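You operate a simulated robot arm through the tools that you are given. There is no shell and no other tool.

The job below is to be done with a simulated robot arm. You get a single attempt, and the scene is never put back.

JOB
Stir the yellow-band cup in the stirrer for 10 s, then put it back on the green mat.
Fine: head down and guard shut while it runs, till no streak shows; head up and guard open at the end. Set down upright: yellow-band cup.

It is judged by the outcome, as a careful person would: the job done as asked, and still so three seconds after it is handed in. It fails if anything else is knocked over, pushed out of place, dropped, spilled or broken.

ROBOT AND FRAMES
A 7-joint arm with a two-finger parallel gripper, fixed in place. Base frame: the origin is at the foot of the arm, x ahead of it, y to its left, z up; the work surface is at about z = 0.86. Lengths are in m, angles in degrees, forces in N, time in s.
With the tool pointing down near the work surface it reaches from about 0.24 to 0.68 m from the base axis. Its first joint turns from -66.0 to 66.0 degrees. Payload 2.4 kg.
Tool frame: the origin (TCP) lies between the finger pads and is the grasp point; the fingertips stand 0.03 m ahead of it; z points along the fingers, y is the line along which they close. Largest opening 0.094 m; finger width 0.028, thickness 0.01; the body of the gripper, 0.05 by 0.096 m, starts 0.055 m behind the TCP.
Orientation is told as [roll, pitch, yaw] about the base's x, y, z axes, in that order, counted from this pose: with the fingers straight down and closing along the base's y, the tool's x points along the base's -x, its y along +y and its z along -z.

CONTROLS
- The arm moves only by the tool play_rows. Its arguments are lists of equal length, an entry for each row: "gripper": the finger opening in m, from 0 to 0.094; "dp": the shift along the tool's x, y, z in m, a list of three; "rotation": the turn, a rotation vector about the tool's x, y, z in degrees, a list of three. In form: {"gripper": [gripper, ...], "dp": [[x, y, z], ...], "rotation": [[ax, ay, az], ...]}. A call has 1 to 20 rows; each row shifts and turns the commanded pose from where the row before left it, along the tool's axes as they then stand. Rows are played at 5 a second. More than 0.05 m and 8.6 degrees between two rows, or a gripper value outside its range, and nothing of the call is played. A pose out of reach is approached as far as the arm can. The call stops where the force on the tool passes 70 N (or 10 N more than at its start, if that is more) or the arm is blocked; 0.2 s more then pass. The fingers move at their own pace (about 0.153 m/s each) and stop on an object; they squeeze with about 34 N. The grip force told is the motor's: it shows also when the fingers shut on nothing. Time passes only in rows, and 0.2 s behind the last, so rows that do not move let the fingers close. The reply holds the time, the measured pose of the TCP, the force on the tool along the base axes, the opening and the grip force, in the units named above and with some noise, with the torque about the TCP (base axes, N m) and any sound that the robot's microphone picked up, and new pictures: "views" is both (left out), scene, wrist or none.
- Cameras (640 x 400 px; columns grow to the right, rows downward): "scene" is fixed at [0.0282, 0.4535, 1.4612]; the picture's right is [-0.89, -0.45, 0.00], its down [-0.16, 0.32, -0.93] and it looks along [0.42, -0.83, -0.36] (base axes); focal length 322 px, centre (320, 200). "wrist" rides on the gripper at [0.076, 0.014, -0.103] in the tool frame; the picture's right is [-0.18, 0.98, 0.00], its down [-0.75, -0.14, -0.64] and it looks along [-0.63, -0.12, 0.77] (tool axes); focal length 243 px, centre (320, 200). There is no depth. A picture from a camera that has moved, and an enlarged one, comes with that camera's place and axes in the base frame and with its lens. The place of the scene camera against the robot may be out by one fixed shift of up to 0.012 m in any direction.
- zoom(camera, box): a new picture of the part [left, top, right, bottom] of that camera's present view, enlarged. It takes no simulated time.
- hand_in(): hands the job in; it is judged then, once.

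Places have to be worked out from the pictures, the camera data and where the tool is seen. Open the gripper and draw the arm clear of the work before you hand the job in, unless the task says otherwise.

The tools are called after "Call:" as a command line: name --argument value ..., lists and objects as JSON in quotes. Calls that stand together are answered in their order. play_rows: Moves the arm, as the interface text tells. Its arguments: {"type":"object","properties":{"gripper":{"type":"array"},"dp":{"type":"array"},"rotation":{"type":"array"},"views":{"type":"string","enum":["both","scene","wrist","none"]}},"required":["gripper","dp","rotation"]} The other tools are called the same way: zoom (camera, box) takes an enlarged picture of a part of a camera's view; hand_in () hands the job in.

At the start:

```text
time: 0.0
tool_pos: [0.3178, -0.1235, 1.3446]
tcp_rot: [0.0, -0.1, 0.1]
contact_force: [0.3, -0.4, -0.1]
moment: [-0.02, 0.02, -0.01]
finger_gap: 0.0938
grasp_force: 0.1
```

scene: 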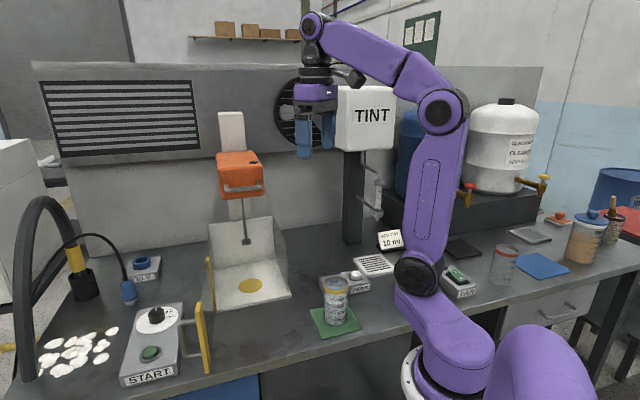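
wrist: 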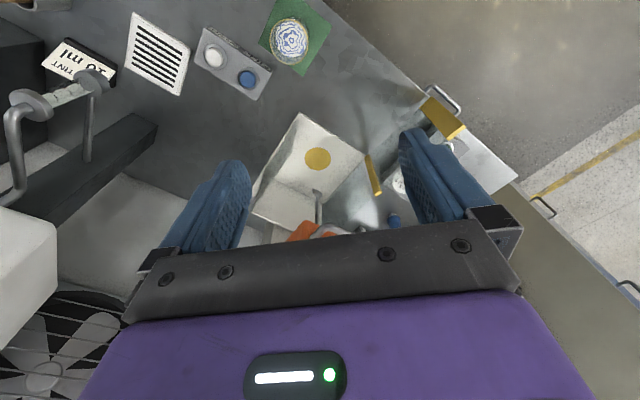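

I'll look closely at the scene first: the stirrer, the cup, the start box and the labels.

Call:
zoom --camera "scene" --box '[180, 100, 310, 320]'

Call:
zoom --camera "scene" --box '[90, 240, 250, 400]'

Call:
zoom --camera "scene" --box '[290, 220, 420, 350]'

Call:
zoom --camera "scene" --box '[430, 170, 640, 310]'

Call:
zoom --camera "wrist" --box '[230, 90, 530, 250]'

Call:
zoom --camera "wrist" --box '[0, 0, 350, 200]'

```text
1.82 times, centred on (245, 210) of scene
camera zoom: at [0.0282, 0.4535, 1.4612], right [-0.89, -0.45, 0.0], down [-0.16, 0.32, -0.93], along [0.42, -0.83, -0.36], focal length 586 px, centre (456, 182)
```

zoom: 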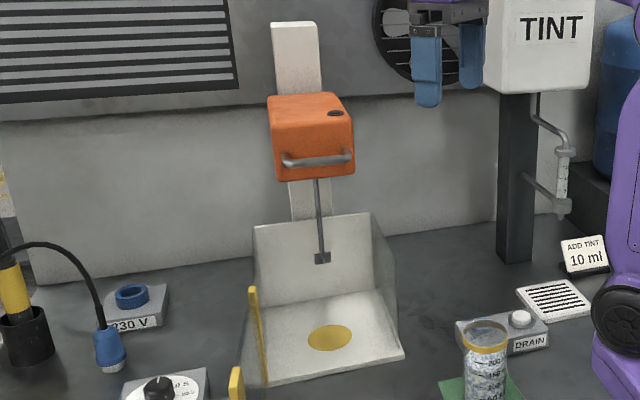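

```text
2.50 times, centred on (170, 320) of scene
camera zoom: at [0.0282, 0.4535, 1.4612], right [-0.89, -0.45, 0.0], down [-0.16, 0.32, -0.93], along [0.42, -0.83, -0.36], focal length 806 px, centre (695, -100)
```

zoom: 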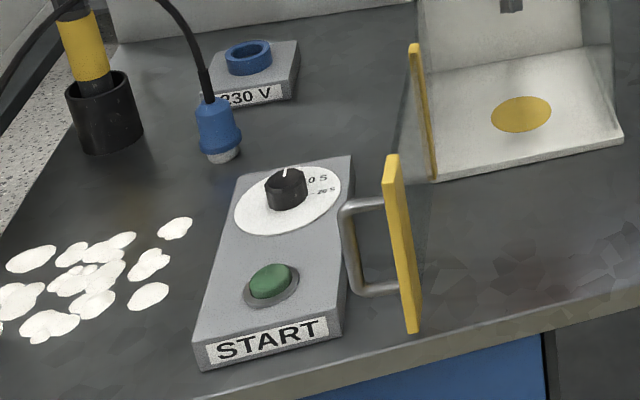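

```text
3.08 times, centred on (355, 285) of scene
camera zoom: at [0.0282, 0.4535, 1.4612], right [-0.89, -0.45, 0.0], down [-0.16, 0.32, -0.93], along [0.42, -0.83, -0.36], focal length 992 px, centre (212, -62)
```

zoom: 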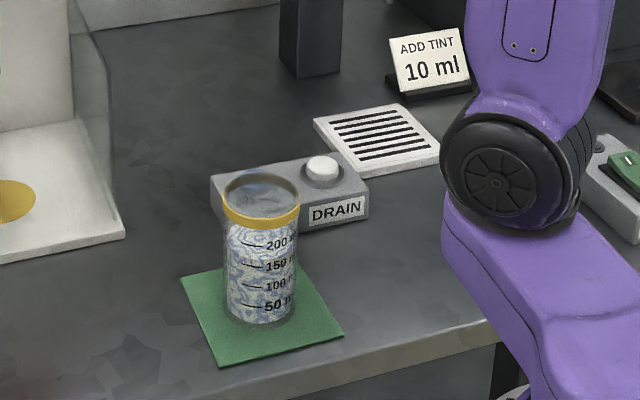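

```text
2.86 times, centred on (535, 240) of scene
camera zoom: at [0.0282, 0.4535, 1.4612], right [-0.89, -0.45, 0.0], down [-0.16, 0.32, -0.93], along [0.42, -0.83, -0.36], focal length 921 px, centre (-294, 86)
```

zoom: 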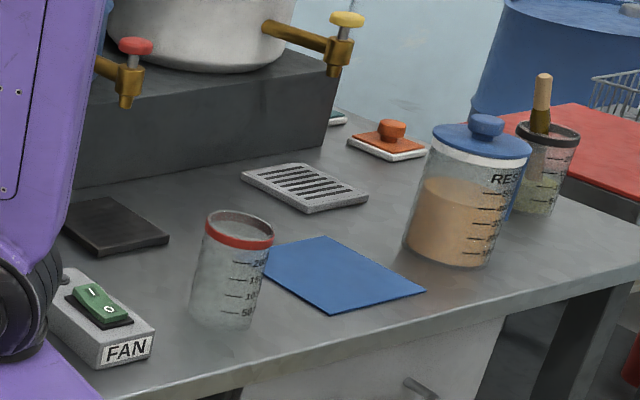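

```text
2.13 times, centred on (380, 170) of wrist
camera zoom: at [0.2428, -0.1094, 1.4477], right [0.18, 0.98, 0.0], down [0.75, -0.14, 0.64], along [0.63, -0.12, -0.77], focal length 518 px, centre (192, 264)
```

zoom: 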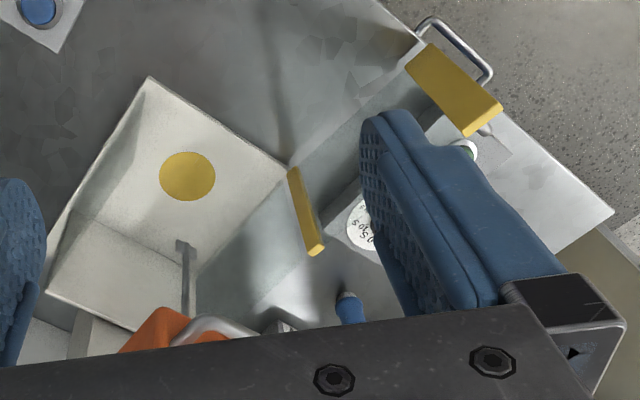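

```text
1.83 times, centred on (175, 100) of wrist
camera zoom: at [0.2428, -0.1094, 1.4477], right [0.18, 0.98, 0.0], down [0.75, -0.14, 0.64], along [0.63, -0.12, -0.77], focal length 444 px, centre (585, 383)
```

zoom: 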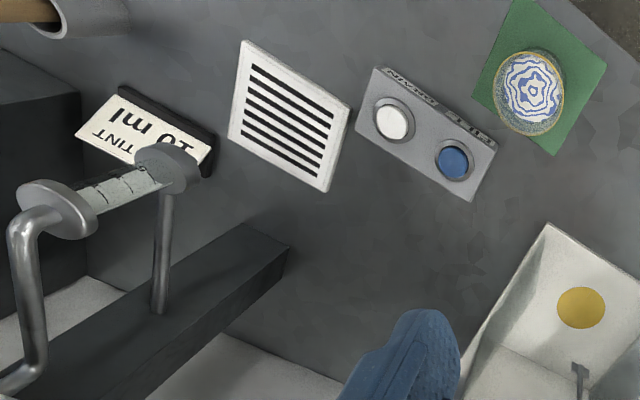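

The cup stands on the green mat near (0.29, -0.17) and the stirrer disc is near (0.58, -0.18). The stirrer front faces roughly (-x, +y), with a transparent guard hinged at its left front and swung open. Next I'll look at the dial, the guard and the head in more detail.

Call:
zoom --camera "scene" --box '[125, 295, 205, 345]'

Call:
zoom --camera "scene" --box '[110, 330, 222, 400]'

Call:
zoom --camera "scene" --box '[190, 200, 310, 330]'

Call:
zoom --camera "scene" --box '[200, 105, 290, 205]'

Call:
zoom --camera "scene" --box '[305, 260, 375, 340]'

Call:
zoom --camera "scene" --box '[0, 180, 180, 390]'

```text
8.00 times, centred on (165, 320) of scene
camera zoom: at [0.0282, 0.4535, 1.4612], right [-0.89, -0.45, 0.0], down [-0.16, 0.32, -0.93], along [0.42, -0.83, -0.36], focal length 2578 px, centre (1560, -760)
```

zoom: 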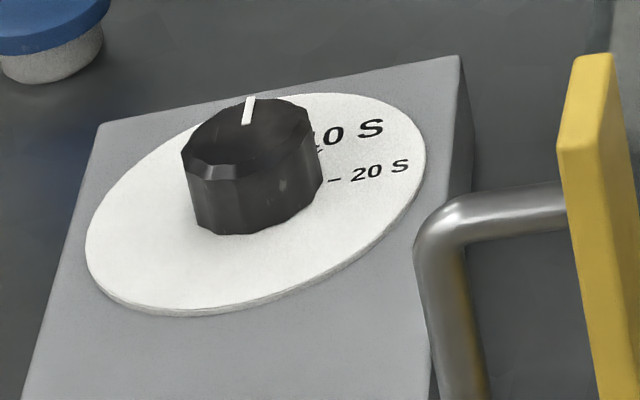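

```text
5.71 times, centred on (166, 365) of scene
camera zoom: at [0.0282, 0.4535, 1.4612], right [-0.89, -0.45, 0.0], down [-0.16, 0.32, -0.93], along [0.42, -0.83, -0.36], focal length 1842 px, centre (1200, -743)
```

zoom: 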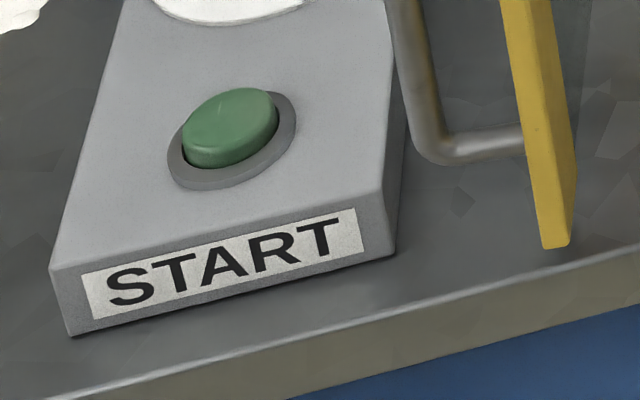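

```text
3.08 times, centred on (250, 265) of scene
camera zoom: at [0.0282, 0.4535, 1.4612], right [-0.89, -0.45, 0.0], down [-0.16, 0.32, -0.93], along [0.42, -0.83, -0.36], focal length 992 px, centre (535, 0)
```

zoom: 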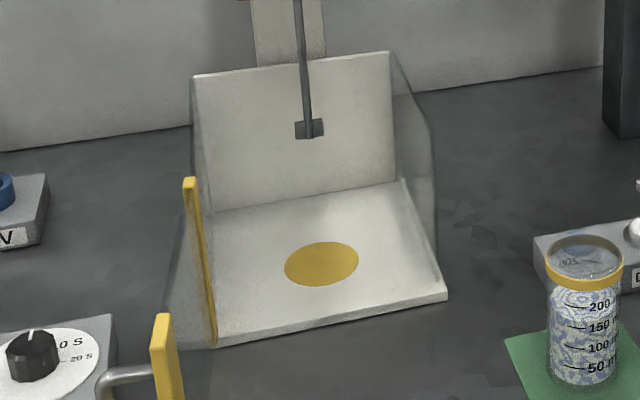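

```text
4.00 times, centred on (245, 155) of scene
camera zoom: at [0.0282, 0.4535, 1.4612], right [-0.89, -0.45, 0.0], down [-0.16, 0.32, -0.93], along [0.42, -0.83, -0.36], focal length 1289 px, centre (620, 380)
```

zoom: 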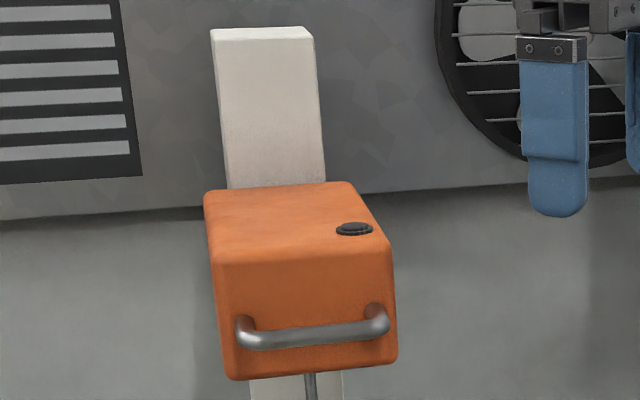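

```text
5.00 times, centred on (340, 300) of scene
camera zoom: at [0.0282, 0.4535, 1.4612], right [-0.89, -0.45, 0.0], down [-0.16, 0.32, -0.93], along [0.42, -0.83, -0.36], focal length 1612 px, centre (220, -300)
```

zoom: 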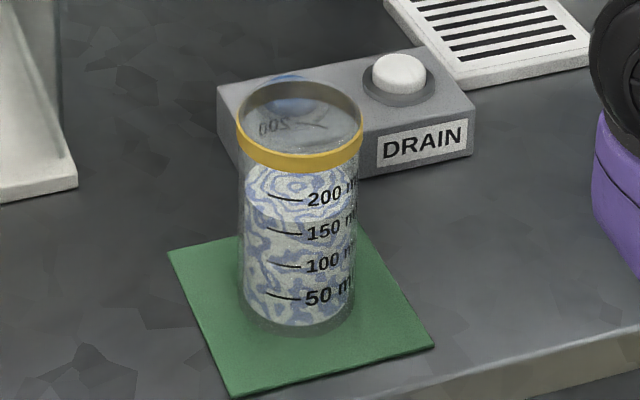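

```text
1.90 times, centred on (90, 285) of scene
camera zoom: at [0.0282, 0.4535, 1.4612], right [-0.89, -0.45, 0.0], down [-0.16, 0.32, -0.93], along [0.42, -0.83, -0.36], focal length 614 px, centre (758, 38)
```

zoom: 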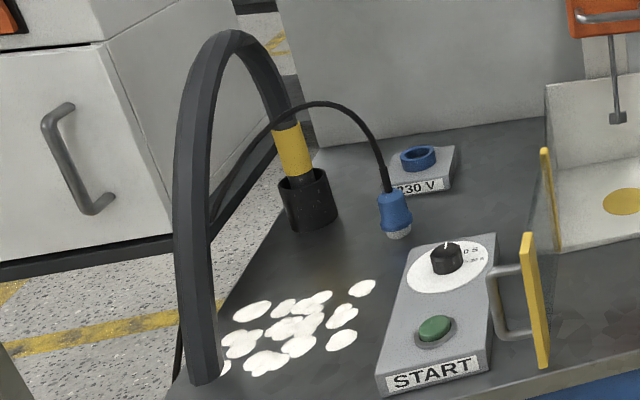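

The knob's pointer faces away from the visible "10 S / 20 S" marks, so I need to see the dial from above. I'll move the empty gripper to about (0.45, 0.08, 1.25) to bring the wrist camera over the control box.

Call:
play_rows --gripper '[0.094, 0.094, 0.094, 0.094, 0.094, 0.094, 0.094]' --dp '[[-0.022, 0.0333, 0.0158], [-0.022, 0.0333, 0.0158], [-0.022, 0.0333, 0.0158], [-0.022, 0.0333, 0.0158], [-0.022, 0.0333, 0.0158], [-0.022, 0.0333, 0.0158], [0, 0, 0]]' --rotation '[[0, 0, 0], [0, 0, 0], [0, 0, 0], [0, 0, 0], [0, 0, 0], [0, 0, 0], [0, 0, 0]]'

```text
time: 1.6
tool_pos: [0.45, 0.0818, 1.2493]
tcp_rot: [0.0, 0.0, -0.1]
contact_force: [0.3, 0.4, 0.7]
moment: [-0.02, 0.03, -0.02]
finger_gap: 0.0941
grasp_force: 0.0
camera wrist: at [0.3739, 0.0948, 1.3522], right [0.19, 0.98, 0.0], down [0.75, -0.14, 0.64], along [0.63, -0.12, -0.77], focal length 243 px, centre (320, 200)
```

scene: 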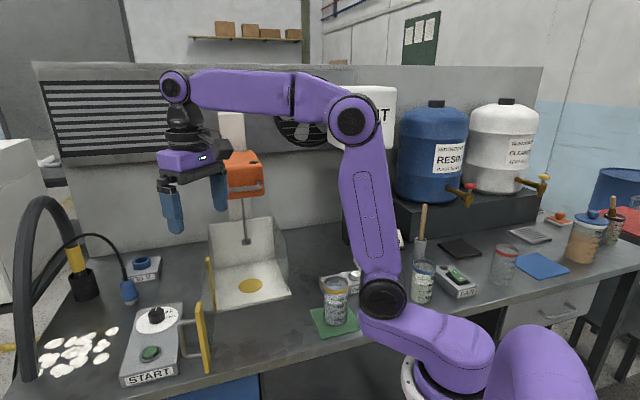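
wrist: 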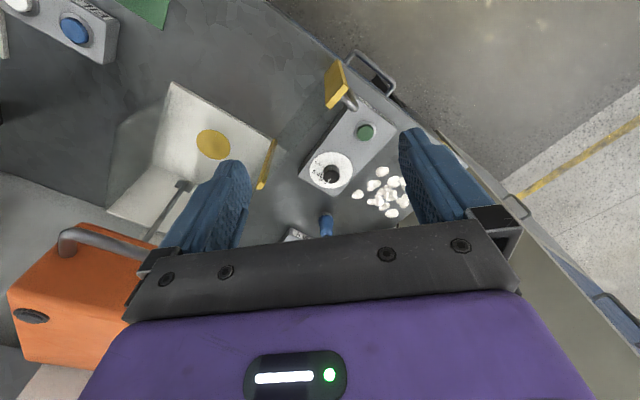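

The dial is now visible in the wrist camera; I'll enlarge it, along with the guard handle and the head.

Call:
zoom --camera "wrist" --box '[300, 145, 364, 195]'

Call:
zoom --camera "wrist" --box '[240, 50, 420, 200]'

Call:
zoom --camera "wrist" --box '[0, 70, 280, 380]'

Call:
zoom --camera "scene" --box '[340, 180, 540, 310]'

```text
8.00 times, centred on (332, 170) of wrist
camera zoom: at [0.3739, 0.0948, 1.3522], right [0.19, 0.98, 0.0], down [0.75, -0.14, 0.64], along [0.63, -0.12, -0.77], focal length 1941 px, centre (224, 440)
```

zoom: 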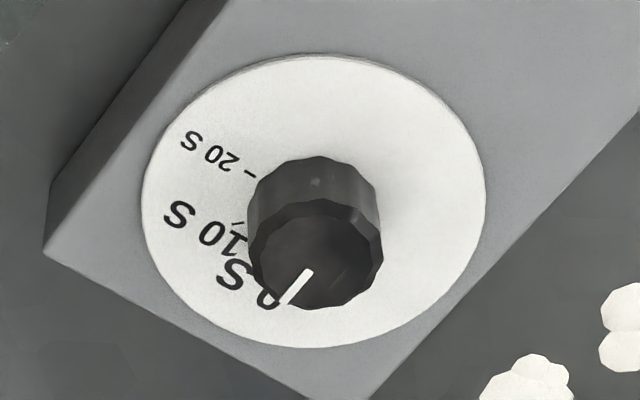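

```text
2.67 times, centred on (330, 125) of wrist
camera zoom: at [0.3739, 0.0948, 1.3522], right [0.19, 0.98, 0.0], down [0.75, -0.14, 0.64], along [0.63, -0.12, -0.77], focal length 647 px, centre (293, 400)
```

zoom: 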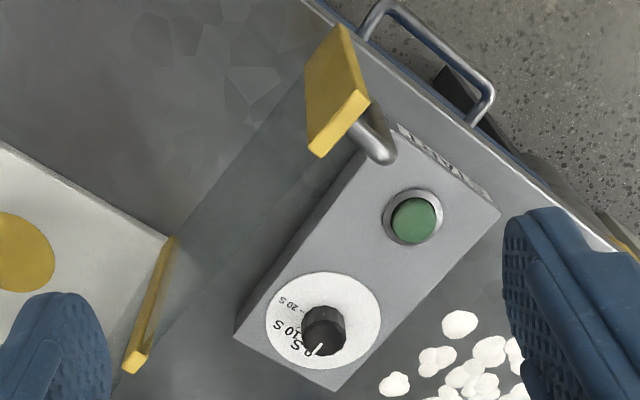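

```text
1.29 times, centred on (140, 225) of wrist
camera zoom: at [0.3739, 0.0948, 1.3522], right [0.19, 0.98, 0.0], down [0.75, -0.14, 0.64], along [0.63, -0.12, -0.77], focal length 313 px, centre (552, 168)
```

zoom: 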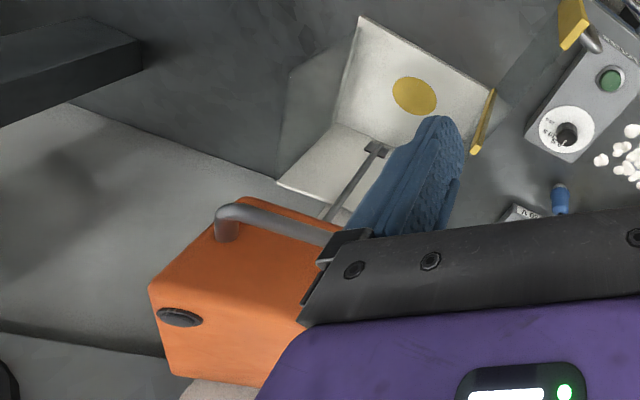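

```text
3.08 times, centred on (440, 245) of scene
camera zoom: at [0.0281, 0.4535, 1.4612], right [-0.89, -0.45, 0.0], down [-0.16, 0.32, -0.93], along [0.42, -0.83, -0.36], focal length 992 px, centre (-49, 62)
```

zoom: 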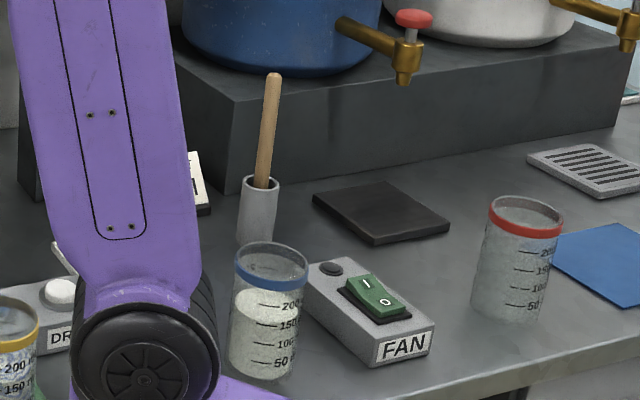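

The third label next to the pointer is half hidden by the knob. I'll move forward to about (0.59, 0.085, 1.20) to look down on the dial more steeply.

Call:
play_rows --gripper '[0.094, 0.094, 0.094, 0.094, 0.094]' --dp '[[-0.035, 0, 0.012], [-0.035, 0, 0.012], [-0.035, 0, 0.012], [-0.035, 0, 0.012], [0, 0, 0]]' --rotation '[[0, 0, 0], [0, 0, 0], [0, 0, 0], [0, 0, 0], [0, 0, 0]]'

Call:
zoom --camera "wrist" --box '[260, 60, 380, 135]'

```text
time: 2.8
tool_pos: [0.589, 0.0779, 1.2016]
tcp_rot: [0.0, 0.0, 0.0]
contact_force: [-0.5, 0.5, 0.0]
moment: [-0.01, 0.0, 0.01]
finger_gap: 0.0939
grasp_force: 0.0
camera wrist: at [0.5141, 0.0923, 1.3042], right [0.18, 0.98, 0.0], down [0.75, -0.14, 0.64], along [0.63, -0.12, -0.77], focal length 243 px, centre (320, 200)
```

scene: 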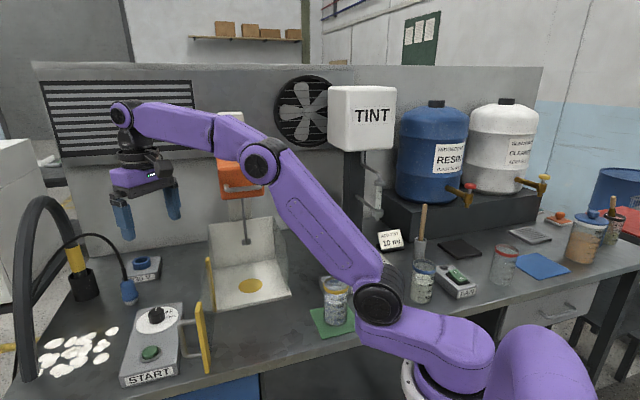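
wrist: 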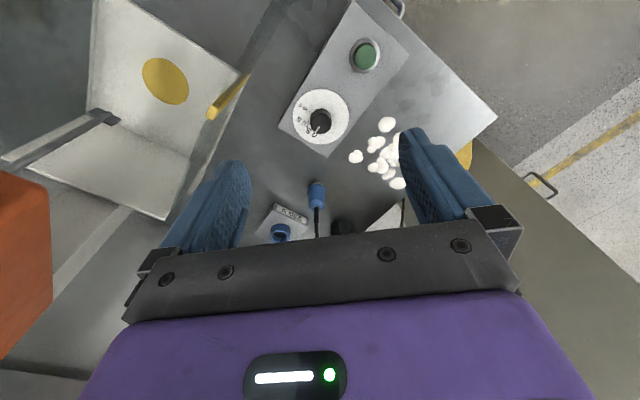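

```text
5.33 times, centred on (320, 98) of wrist
camera zoom: at [0.5141, 0.0923, 1.3042], right [0.18, 0.98, 0.0], down [0.75, -0.14, 0.64], along [0.63, -0.12, -0.77], focal length 1294 px, centre (320, 747)
```

zoom: 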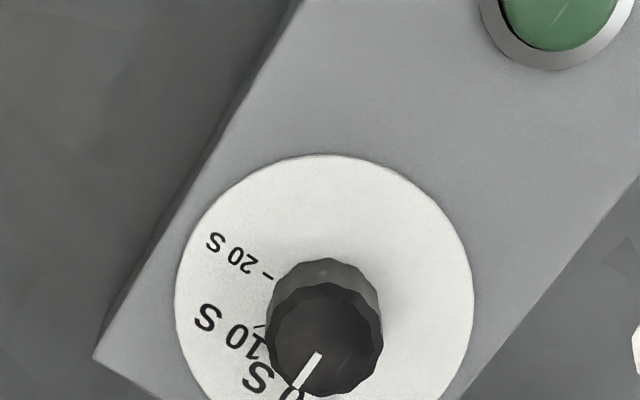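

Call:
zoom --camera "wrist" --box '[288, 95, 352, 145]'

```text
8.00 times, centred on (320, 120) of wrist
camera zoom: at [0.5141, 0.0923, 1.3042], right [0.18, 0.98, 0.0], down [0.75, -0.14, 0.64], along [0.63, -0.12, -0.77], focal length 1941 px, centre (320, 840)
```

zoom: 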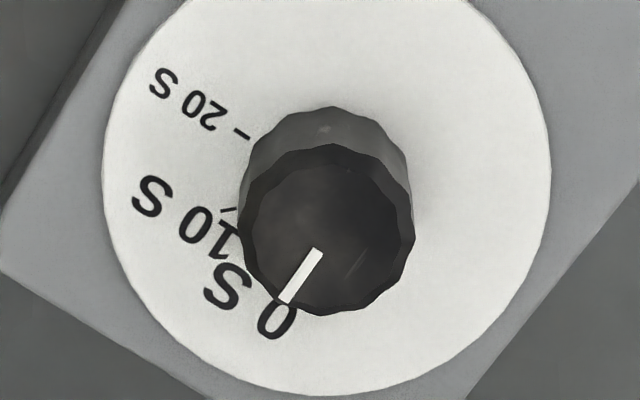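

The dial reads 0 S / 10 S / 20 S and the pointer is on 0 S, so the knob needs about 45° clockwise seen from above. I put the knob at (0.664, 0.065) with its top at z≈0.93. I'll hover over it, pre-turned by -22.5°.

Call:
play_rows --gripper '[0.094, 0.094, 0.094, 0.08, 0.07, 0.07, 0.07, 0.07, 0.07]' --dp '[[-0.015, -0.0026, 0.04], [-0.015, -0.0026, 0.04], [-0.015, -0.0026, 0.04], [-0.015, -0.0026, 0.04], [-0.015, -0.0026, 0.03], [0, 0, 0], [0, 0, 0], [0, 0, 0], [0, 0, 0]]' --rotation '[[0, 0, 0], [0, 0, 0], [0, 0, 0], [0, 0, 0], [0, 0, 0], [0, 0, -7.5], [0, 0, -7.5], [0, 0, -7.5], [0, 0, 0]]'

Call:
zoom --camera "scene" --box '[100, 240, 220, 340]'

Call:
zoom --camera "wrist" --box '[180, 40, 460, 220]'

```text
time: 4.8
tool_pos: [0.6665, 0.0637, 1.0119]
tcp_rot: [0.0, 0.0, 22.5]
contact_force: [-1.0, 1.1, -0.6]
moment: [-0.01, 0.01, 0.0]
finger_gap: 0.0702
grasp_force: 0.1
camera wrist: at [0.5915, 0.0472, 1.1147], right [-0.21, 0.98, 0.0], down [0.75, 0.16, 0.64], along [0.63, 0.13, -0.77], focal length 243 px, centre (320, 200)
```

scene: 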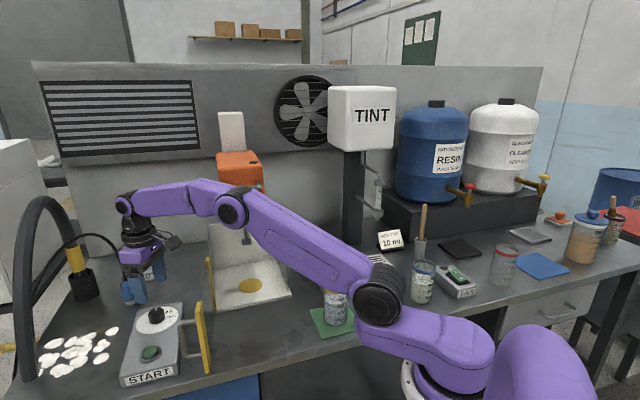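
wrist: 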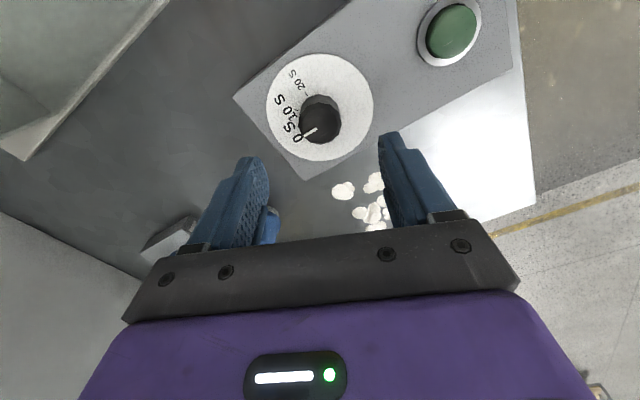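

```text
4.00 times, centred on (160, 290) of scene
camera zoom: at [0.0282, 0.4535, 1.4612], right [-0.89, -0.45, 0.0], down [-0.16, 0.32, -0.93], along [0.42, -0.83, -0.36], focal length 1289 px, centre (960, -160)
```

zoom: 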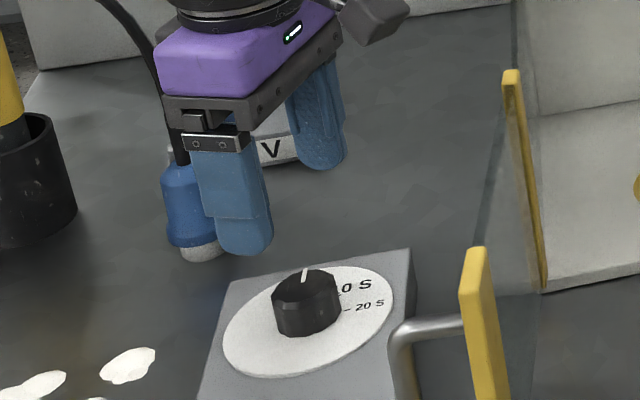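

```text
2.22 times, centred on (320, 130) of wrist
camera zoom: at [0.5915, 0.0472, 1.1147], right [-0.21, 0.98, 0.0], down [0.75, 0.16, 0.64], along [0.63, 0.13, -0.77], focal length 539 px, centre (320, 356)
```

zoom: 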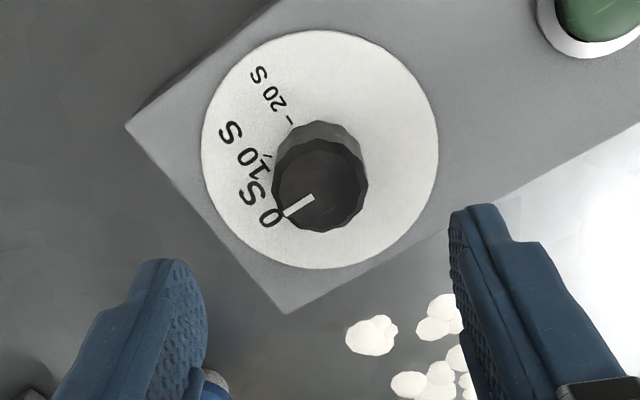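

The TCP is within about 2 mm of the knob axis, so I'll descend to about z=0.933 with the fingers straddling the knob and check contact before closing.

Call:
play_rows --gripper '[0.07, 0.07, 0.07, 0.07, 0.07]' --dp '[[0.0022, 0, 0.02], [0, 0, 0.02], [0, 0, 0.02], [0, 0, 0.018], [0, 0, 0]]' --rotation '[[0, 0, 0], [0, 0, 0], [0, 0, 0], [0, 0, 0], [0, 0, 0]]'

Call:
zoom --camera "scene" --box '[100, 260, 220, 360]'

```text
time: 6.0
tool_pos: [0.6628, 0.0607, 0.9366]
tcp_rot: [0.0, 0.0, 22.5]
contact_force: [-0.3, 0.6, -0.3]
moment: [0.02, -0.02, 0.01]
finger_gap: 0.0701
grasp_force: 0.2
camera wrist: at [0.589, 0.0429, 1.039], right [-0.21, 0.98, 0.0], down [0.75, 0.16, 0.64], along [0.63, 0.13, -0.77], focal length 243 px, centre (320, 200)
```

scene: 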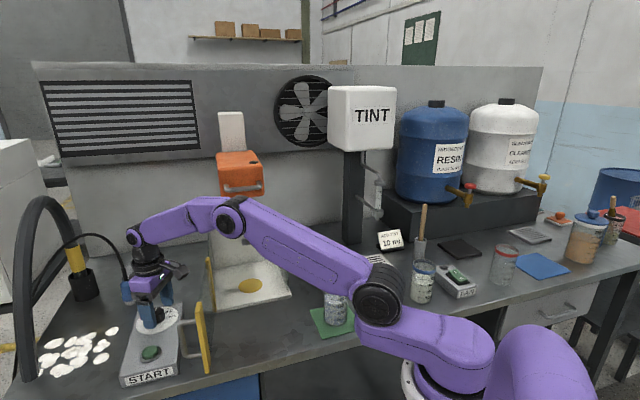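
wrist: 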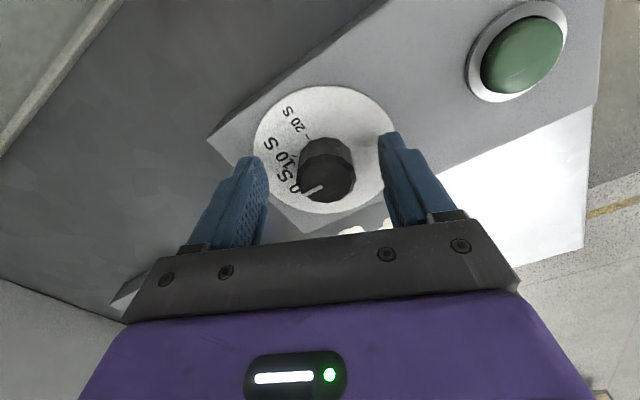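

```text
4.00 times, centred on (160, 310) of scene
camera zoom: at [0.0282, 0.4535, 1.4612], right [-0.89, -0.45, 0.0], down [-0.16, 0.32, -0.93], along [0.42, -0.83, -0.36], focal length 1289 px, centre (960, -240)
```

zoom: 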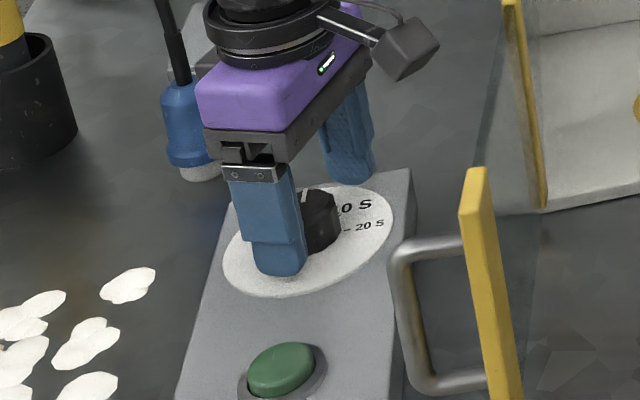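

The fingers straddle the knob with no contact, so I'll close on it and let the grip settle.

Call:
play_rows --gripper '[0.05, 0.02, 0.02, 0.02]' --dp '[[0, 0, 0], [0, 0, 0], [0, 0, 0], [0, 0, 0]]' --rotation '[[0, 0, 0], [0, 0, 0], [0, 0, 0], [0, 0, 0]]'

```text
time: 7.0
tool_pos: [0.6617, 0.0617, 0.937]
tcp_rot: [0.2, 0.2, 22.6]
contact_force: [-6.7, 7.9, 1.1]
moment: [-0.02, 0.52, 0.02]
finger_gap: 0.0354
grasp_force: 44.8
camera wrist: at [0.5885, 0.0446, 1.0391], right [-0.21, 0.98, 0.0], down [0.75, 0.16, 0.64], along [0.63, 0.13, -0.77], focal length 243 px, centre (320, 200)
```

scene: 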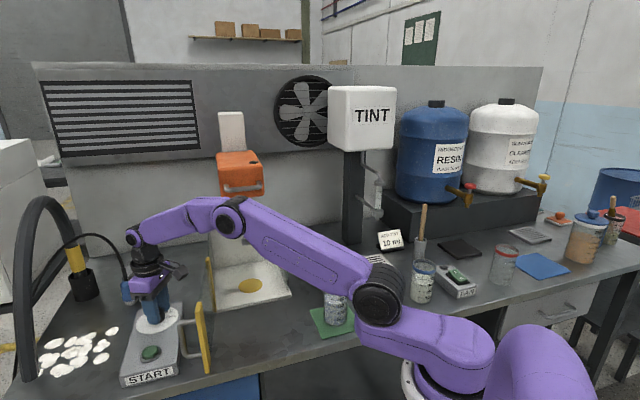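
wrist: 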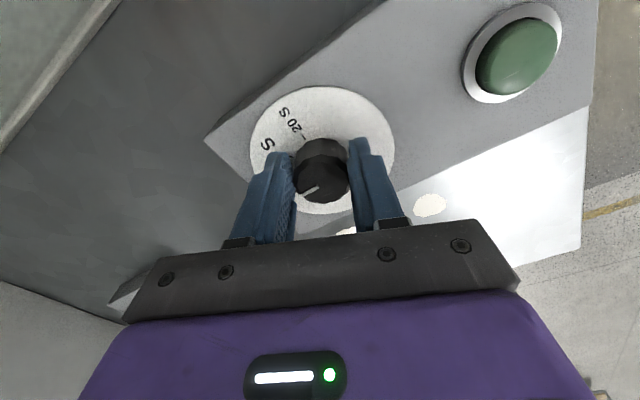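

The knob is gripped at 0.035 m, so I'll turn it 45° clockwise from above, which is +45° about tool z.

Call:
play_rows --gripper '[0.02, 0.02, 0.02, 0.02, 0.02, 0.02, 0.02, 0.02]' --dp '[[0, 0, 0], [0, 0, 0], [0, 0, 0], [0, 0, 0], [0, 0, 0], [0, 0, 0], [0, 0, 0], [0, 0, 0]]' --rotation '[[0, 0, 6.5], [0, 0, 6.5], [0, 0, 6.5], [0, 0, 6.5], [0, 0, 6.5], [0, 0, 6.5], [0, 0, 6], [0, 0, 0]]'

Call:
zoom --camera "wrist" --box '[240, 70, 400, 220]'

```text
time: 8.8
tool_pos: [0.6637, 0.0682, 0.9353]
tcp_rot: [0.2, -0.2, -22.3]
contact_force: [-8.8, 20.3, 22.8]
moment: [0.34, 0.47, 0.14]
finger_gap: 0.0352
grasp_force: 45.0
camera wrist: at [0.5985, 0.1087, 1.0388], right [0.54, 0.84, 0.01], down [0.64, -0.42, 0.64], along [0.54, -0.35, -0.77], focal length 243 px, centre (320, 200)
```

scene: 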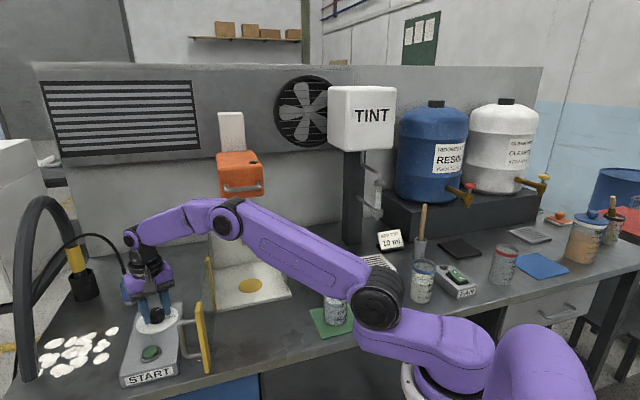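
wrist: 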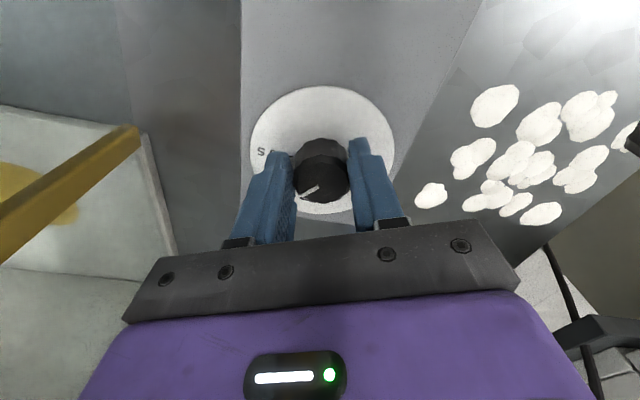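

```text
2.67 times, centred on (320, 145) of wrist
camera zoom: at [0.5985, 0.1087, 1.0388], right [0.54, 0.84, 0.01], down [0.64, -0.42, 0.64], along [0.54, -0.35, -0.77], focal length 647 px, centre (320, 347)
```

zoom: 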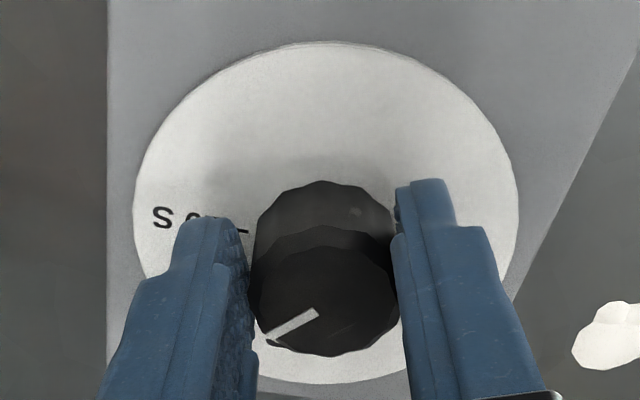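

The knob turned with the fingers. I'll release it, rise straight up and check the pointer.

Call:
play_rows --gripper '[0.06, 0.07, 0.07, 0.07, 0.07, 0.07]' --dp '[[0, 0, 0], [0, 0, 0], [0, 0, -0.03], [0, 0, -0.04], [0, 0, -0.04], [0, 0, 0]]' --rotation '[[0, 0, 0], [0, 0, 0], [0, 0, 0], [0, 0, 0], [0, 0, 0], [0, 0, 0]]'

Call:
zoom --camera "wrist" --box '[240, 30, 400, 130]'

Call:
zoom --camera "scene" --box '[110, 280, 220, 380]'

```text
time: 10.2
tool_pos: [0.6629, 0.0614, 1.0484]
tcp_rot: [0.0, 0.0, -22.5]
contact_force: [0.1, 0.2, -0.1]
moment: [0.01, -0.03, 0.03]
finger_gap: 0.0701
grasp_force: 0.0
camera wrist: at [0.599, 0.1024, 1.1499], right [0.55, 0.84, 0.0], down [0.64, -0.42, 0.64], along [0.54, -0.35, -0.77], focal length 243 px, centre (320, 200)
```

scene: 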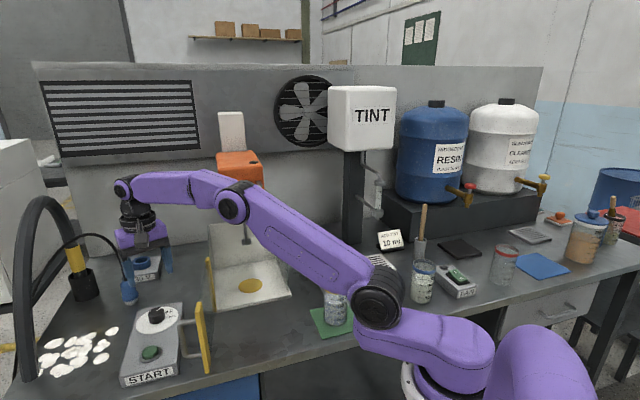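
wrist: 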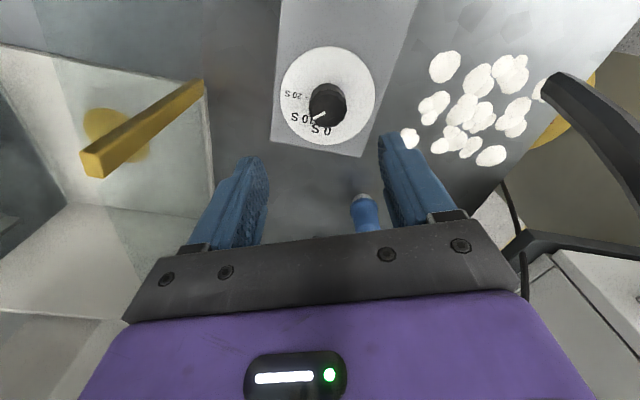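

```text
4.00 times, centred on (320, 80) of wrist
camera zoom: at [0.599, 0.1024, 1.1499], right [0.55, 0.84, 0.0], down [0.64, -0.42, 0.64], along [0.54, -0.35, -0.77], focal length 970 px, centre (320, 680)
```

zoom: 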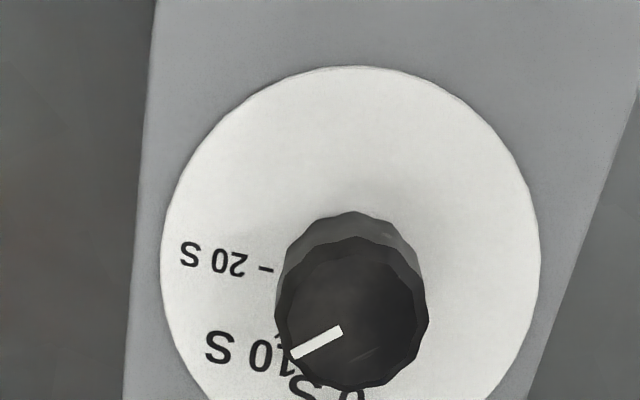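

```text
4.00 times, centred on (165, 330) of scene
camera zoom: at [0.0282, 0.4535, 1.4612], right [-0.89, -0.45, 0.0], down [-0.16, 0.32, -0.93], along [0.42, -0.83, -0.36], focal length 1289 px, centre (940, -320)
```

zoom: 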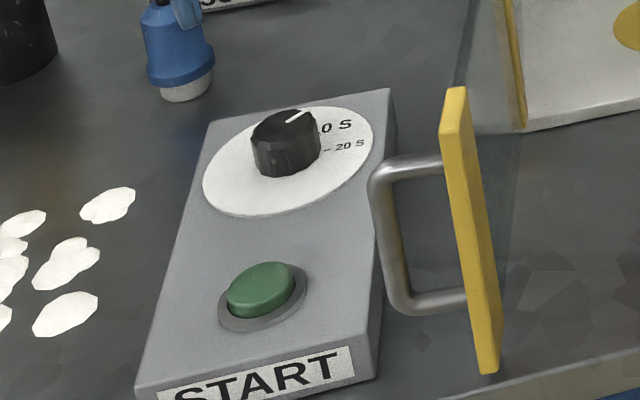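

The pointer now sits on 10 S. Next I'll rise, travel towards the mat (cup axis about (0.292, -0.167), rim z≈0.975) and start yawing so the gripper can approach the cup tilted.

Call:
play_rows --gripper '[0.094, 0.094, 0.094, 0.094, 0.094, 0.094, 0.094, 0.094, 0.094, 0.094, 0.094, 0.094, 0.094, 0.094, 0.094, 0.094, 0.094, 0.094, 0.094, 0.094]' --dp '[[0, 0, -0.038], [0, 0, -0.038], [0, 0, -0.038], [0, 0, -0.038], [0.03344, -0.02467, 0], [0.03344, -0.02467, 0], [0.03344, -0.02467, 0], [0.03344, -0.02467, 0], [0.03344, -0.02467, 0], [0.03344, -0.02467, 0], [0.03344, -0.02467, 0], [0.03344, -0.02467, 0], [0.03344, -0.02467, 0], [0, 0, 0], [0, 0, 0], [0, 0, 0], [0, 0, 0], [0, 0, 0], [0, 0, 0], [0, 0, 0]]' --rotation '[[0, 0, 0], [0, 0, 0], [0, 0, 0], [0, 0, 0], [0, 0, 0], [0, 0, 0], [0, 0, 0], [0, 0, 0], [0, 0, 0], [0, 0, 0], [0, 0, 0], [0, 0, 0], [0, 0, 0], [0, 0, 8], [0, 0, 8], [0, 0, 8], [0, 0, 8], [0, 0, 8], [0, 0, 8], [0, 0, 8]]'

```text
time: 14.4
tool_pos: [0.2739, -0.0294, 1.1584]
tcp_rot: [-0.1, 0.0, -78.7]
contact_force: [-1.0, 0.4, 0.5]
moment: [0.01, -0.02, -0.01]
finger_gap: 0.0939
grasp_force: 0.0
out of reach, approached as far as the arm can: row 2, 3, 4
camera wrist: at [0.2735, 0.0469, 1.2619], right [1.0, 0.01, 0.0], down [0.01, -0.77, 0.64], along [0.01, -0.64, -0.77], focal length 243 px, centre (320, 200)
```

scene: 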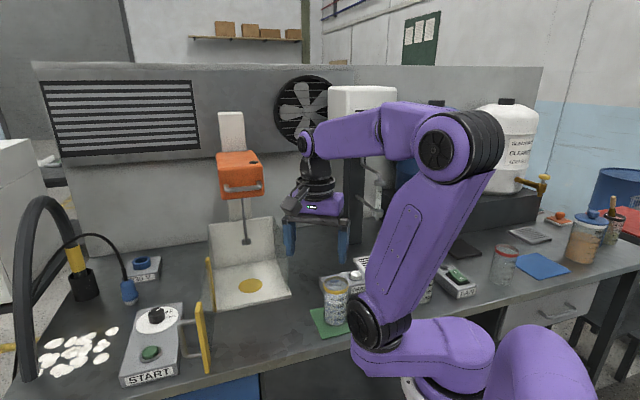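
wrist: 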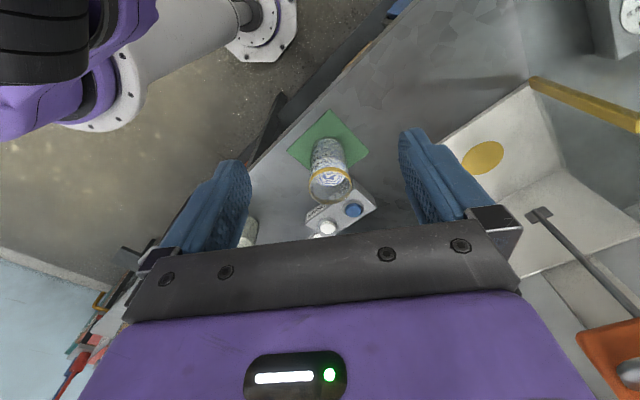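

The cup axis comes out at (0.291, -0.167), with the rim at about 0.975. I'll finish the yaw to -90° and tilt the tool 50° so the fingers come in from the +y side.

Call:
play_rows --gripper '[0.094, 0.094, 0.094, 0.094, 0.094, 0.094, 0.094, 0.094, 0.094, 0.094]' --dp '[[0, 0, 0], [0, 0, 0], [0, 0, 0], [0, 0, 0], [0, 0, 0], [0, 0, 0], [0, 0, 0], [0, 0, 0], [0, 0, 0], [0, 0, 0]]' --rotation '[[0, 0, 5.65], [0, 0, 5.65], [0, -7.15, 0], [0, -7.15, 0], [0, -7.15, 0], [0, -7.15, 0], [0, -7.15, 0], [0, -7.15, 0], [0, -7.1, 0], [0, 0, 0]]'

```text
time: 16.6
tool_pos: [0.2732, -0.0295, 1.1581]
tcp_rot: [0.0, -50.0, -89.8]
contact_force: [-0.2, 1.4, 1.1]
moment: [0.04, 0.02, 0.03]
finger_gap: 0.0942
grasp_force: 0.0
camera wrist: at [0.2881, 0.0978, 1.1661], right [0.98, -0.11, 0.14], down [-0.14, 0.01, 0.99], along [-0.11, -0.99, -0.01], focal length 243 px, centre (320, 200)
```

scene: 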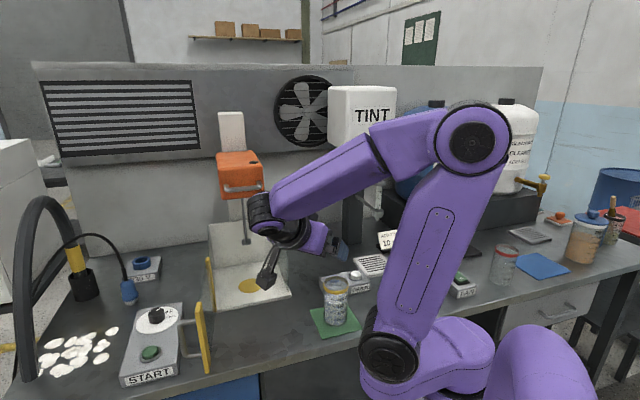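
wrist: 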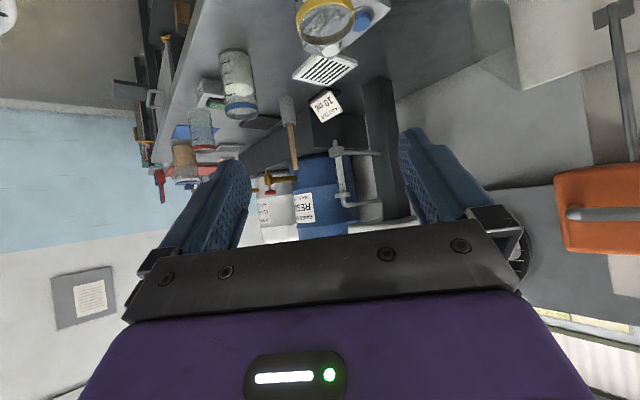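

The tilt is reached. I'll drop to a pre-grasp at about (0.291, -0.062, 0.94), 0.10 m short of the cup axis.

Call:
play_rows --gripper '[0.094, 0.094, 0.094, 0.094, 0.094, 0.094, 0.094]' --dp '[[0.0243, 0.003, 0.0275], [0.0243, 0.003, 0.0275], [0.0243, 0.003, 0.0275], [0.0243, 0.003, 0.0275], [0.0243, 0.003, 0.0275], [0.0243, 0.003, 0.0275], [0, 0, 0]]' --rotation '[[0, 0, 0], [0, 0, 0], [0, 0, 0], [0, 0, 0], [0, 0, 0], [0, 0, 0], [0, 0, 0]]'

Call:
zoom --camera "scene" --box '[250, 200, 410, 340]'

```text
time: 18.2
tool_pos: [0.3001, -0.0635, 0.9483]
tcp_rot: [-0.1, -50.0, -89.7]
contact_force: [-0.5, 0.5, -0.5]
moment: [0.02, -0.03, 0.02]
finger_gap: 0.0938
grasp_force: 0.1
out of reach, approached as far as the arm can: row 6
camera wrist: at [0.3156, 0.0633, 0.9572], right [0.98, -0.12, 0.14], down [-0.14, 0.01, 0.99], along [-0.12, -0.99, -0.01], focal length 243 px, centre (320, 200)
```

scene: 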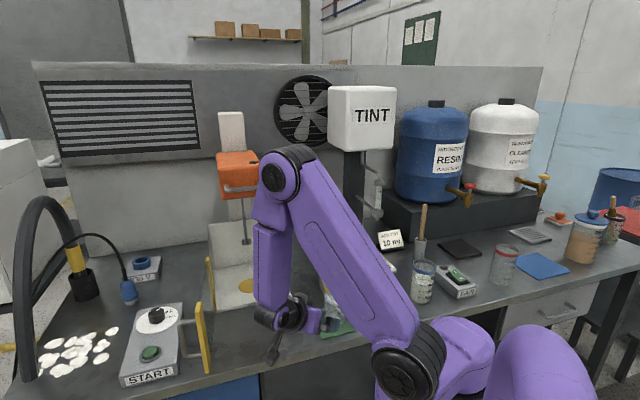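
wrist: 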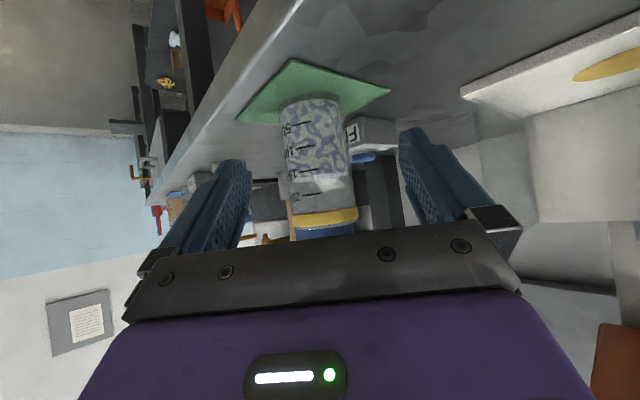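

```text
2.86 times, centred on (330, 270) of scene
camera zoom: at [0.0282, 0.4535, 1.4612], right [-0.89, -0.45, 0.0], down [-0.16, 0.32, -0.93], along [0.42, -0.83, -0.36], focal length 921 px, centre (291, 0)
```

zoom: 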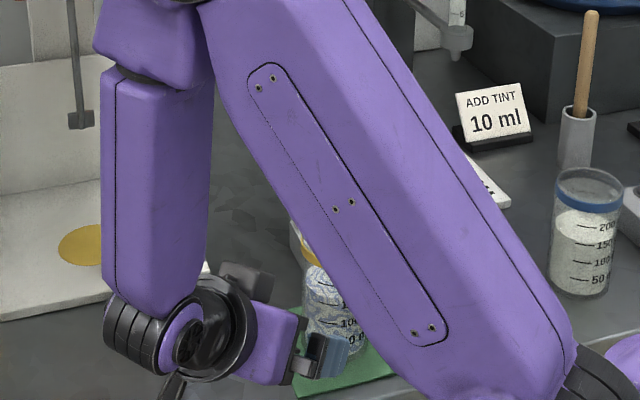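

That pose is near the inner reach limit. Turning the heading to about -105° keeps the wrist further from the base, so I'll do that and line up on the cup.

Call:
play_rows --gripper '[0.094, 0.094, 0.094, 0.094]' --dp '[[0.0007, 0.018, 0.0116], [0, 0, 0], [0, 0, 0], [0, 0, 0]]' --rotation '[[0, 0, 0], [5.745, 0, 4.82], [5.745, 0, 4.82], [0, 0, 0]]'

Call:
zoom --camera "wrist" --box '[200, 40, 460, 240]'

```text
time: 19.2
tool_pos: [0.3172, -0.0718, 0.9424]
tcp_rot: [0.0, -50.0, -104.9]
contact_force: [0.4, 0.0, 0.5]
moment: [-0.02, -0.05, 0.02]
finger_gap: 0.0942
grasp_force: 0.1
camera wrist: at [0.3656, 0.0476, 0.9503], right [0.92, -0.37, 0.14], down [-0.13, 0.04, 0.99], along [-0.37, -0.93, -0.01], focal length 243 px, centre (320, 200)
```

scene: 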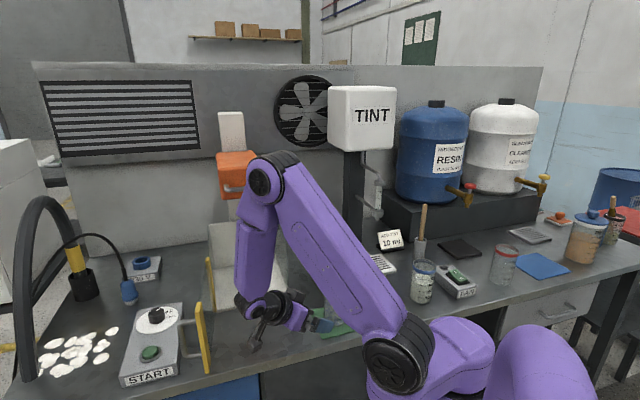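
wrist: 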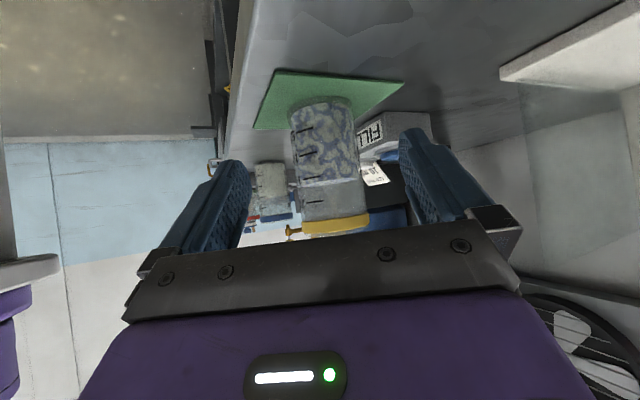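

```text
2.00 times, centred on (330, 140) of wrist
camera zoom: at [0.3656, 0.0476, 0.9503], right [0.92, -0.37, 0.14], down [-0.13, 0.04, 0.99], along [-0.37, -0.93, -0.01], focal length 485 px, centre (300, 320)
```

zoom: 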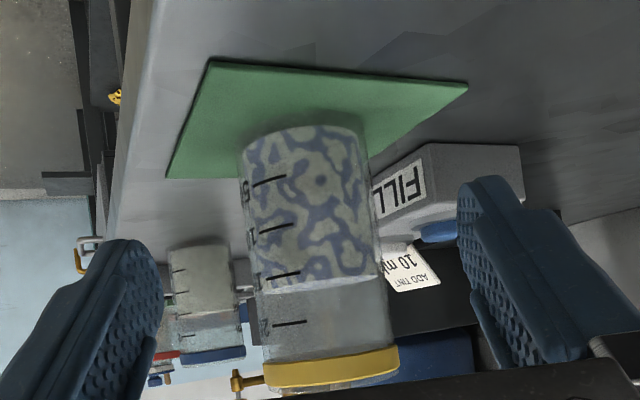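

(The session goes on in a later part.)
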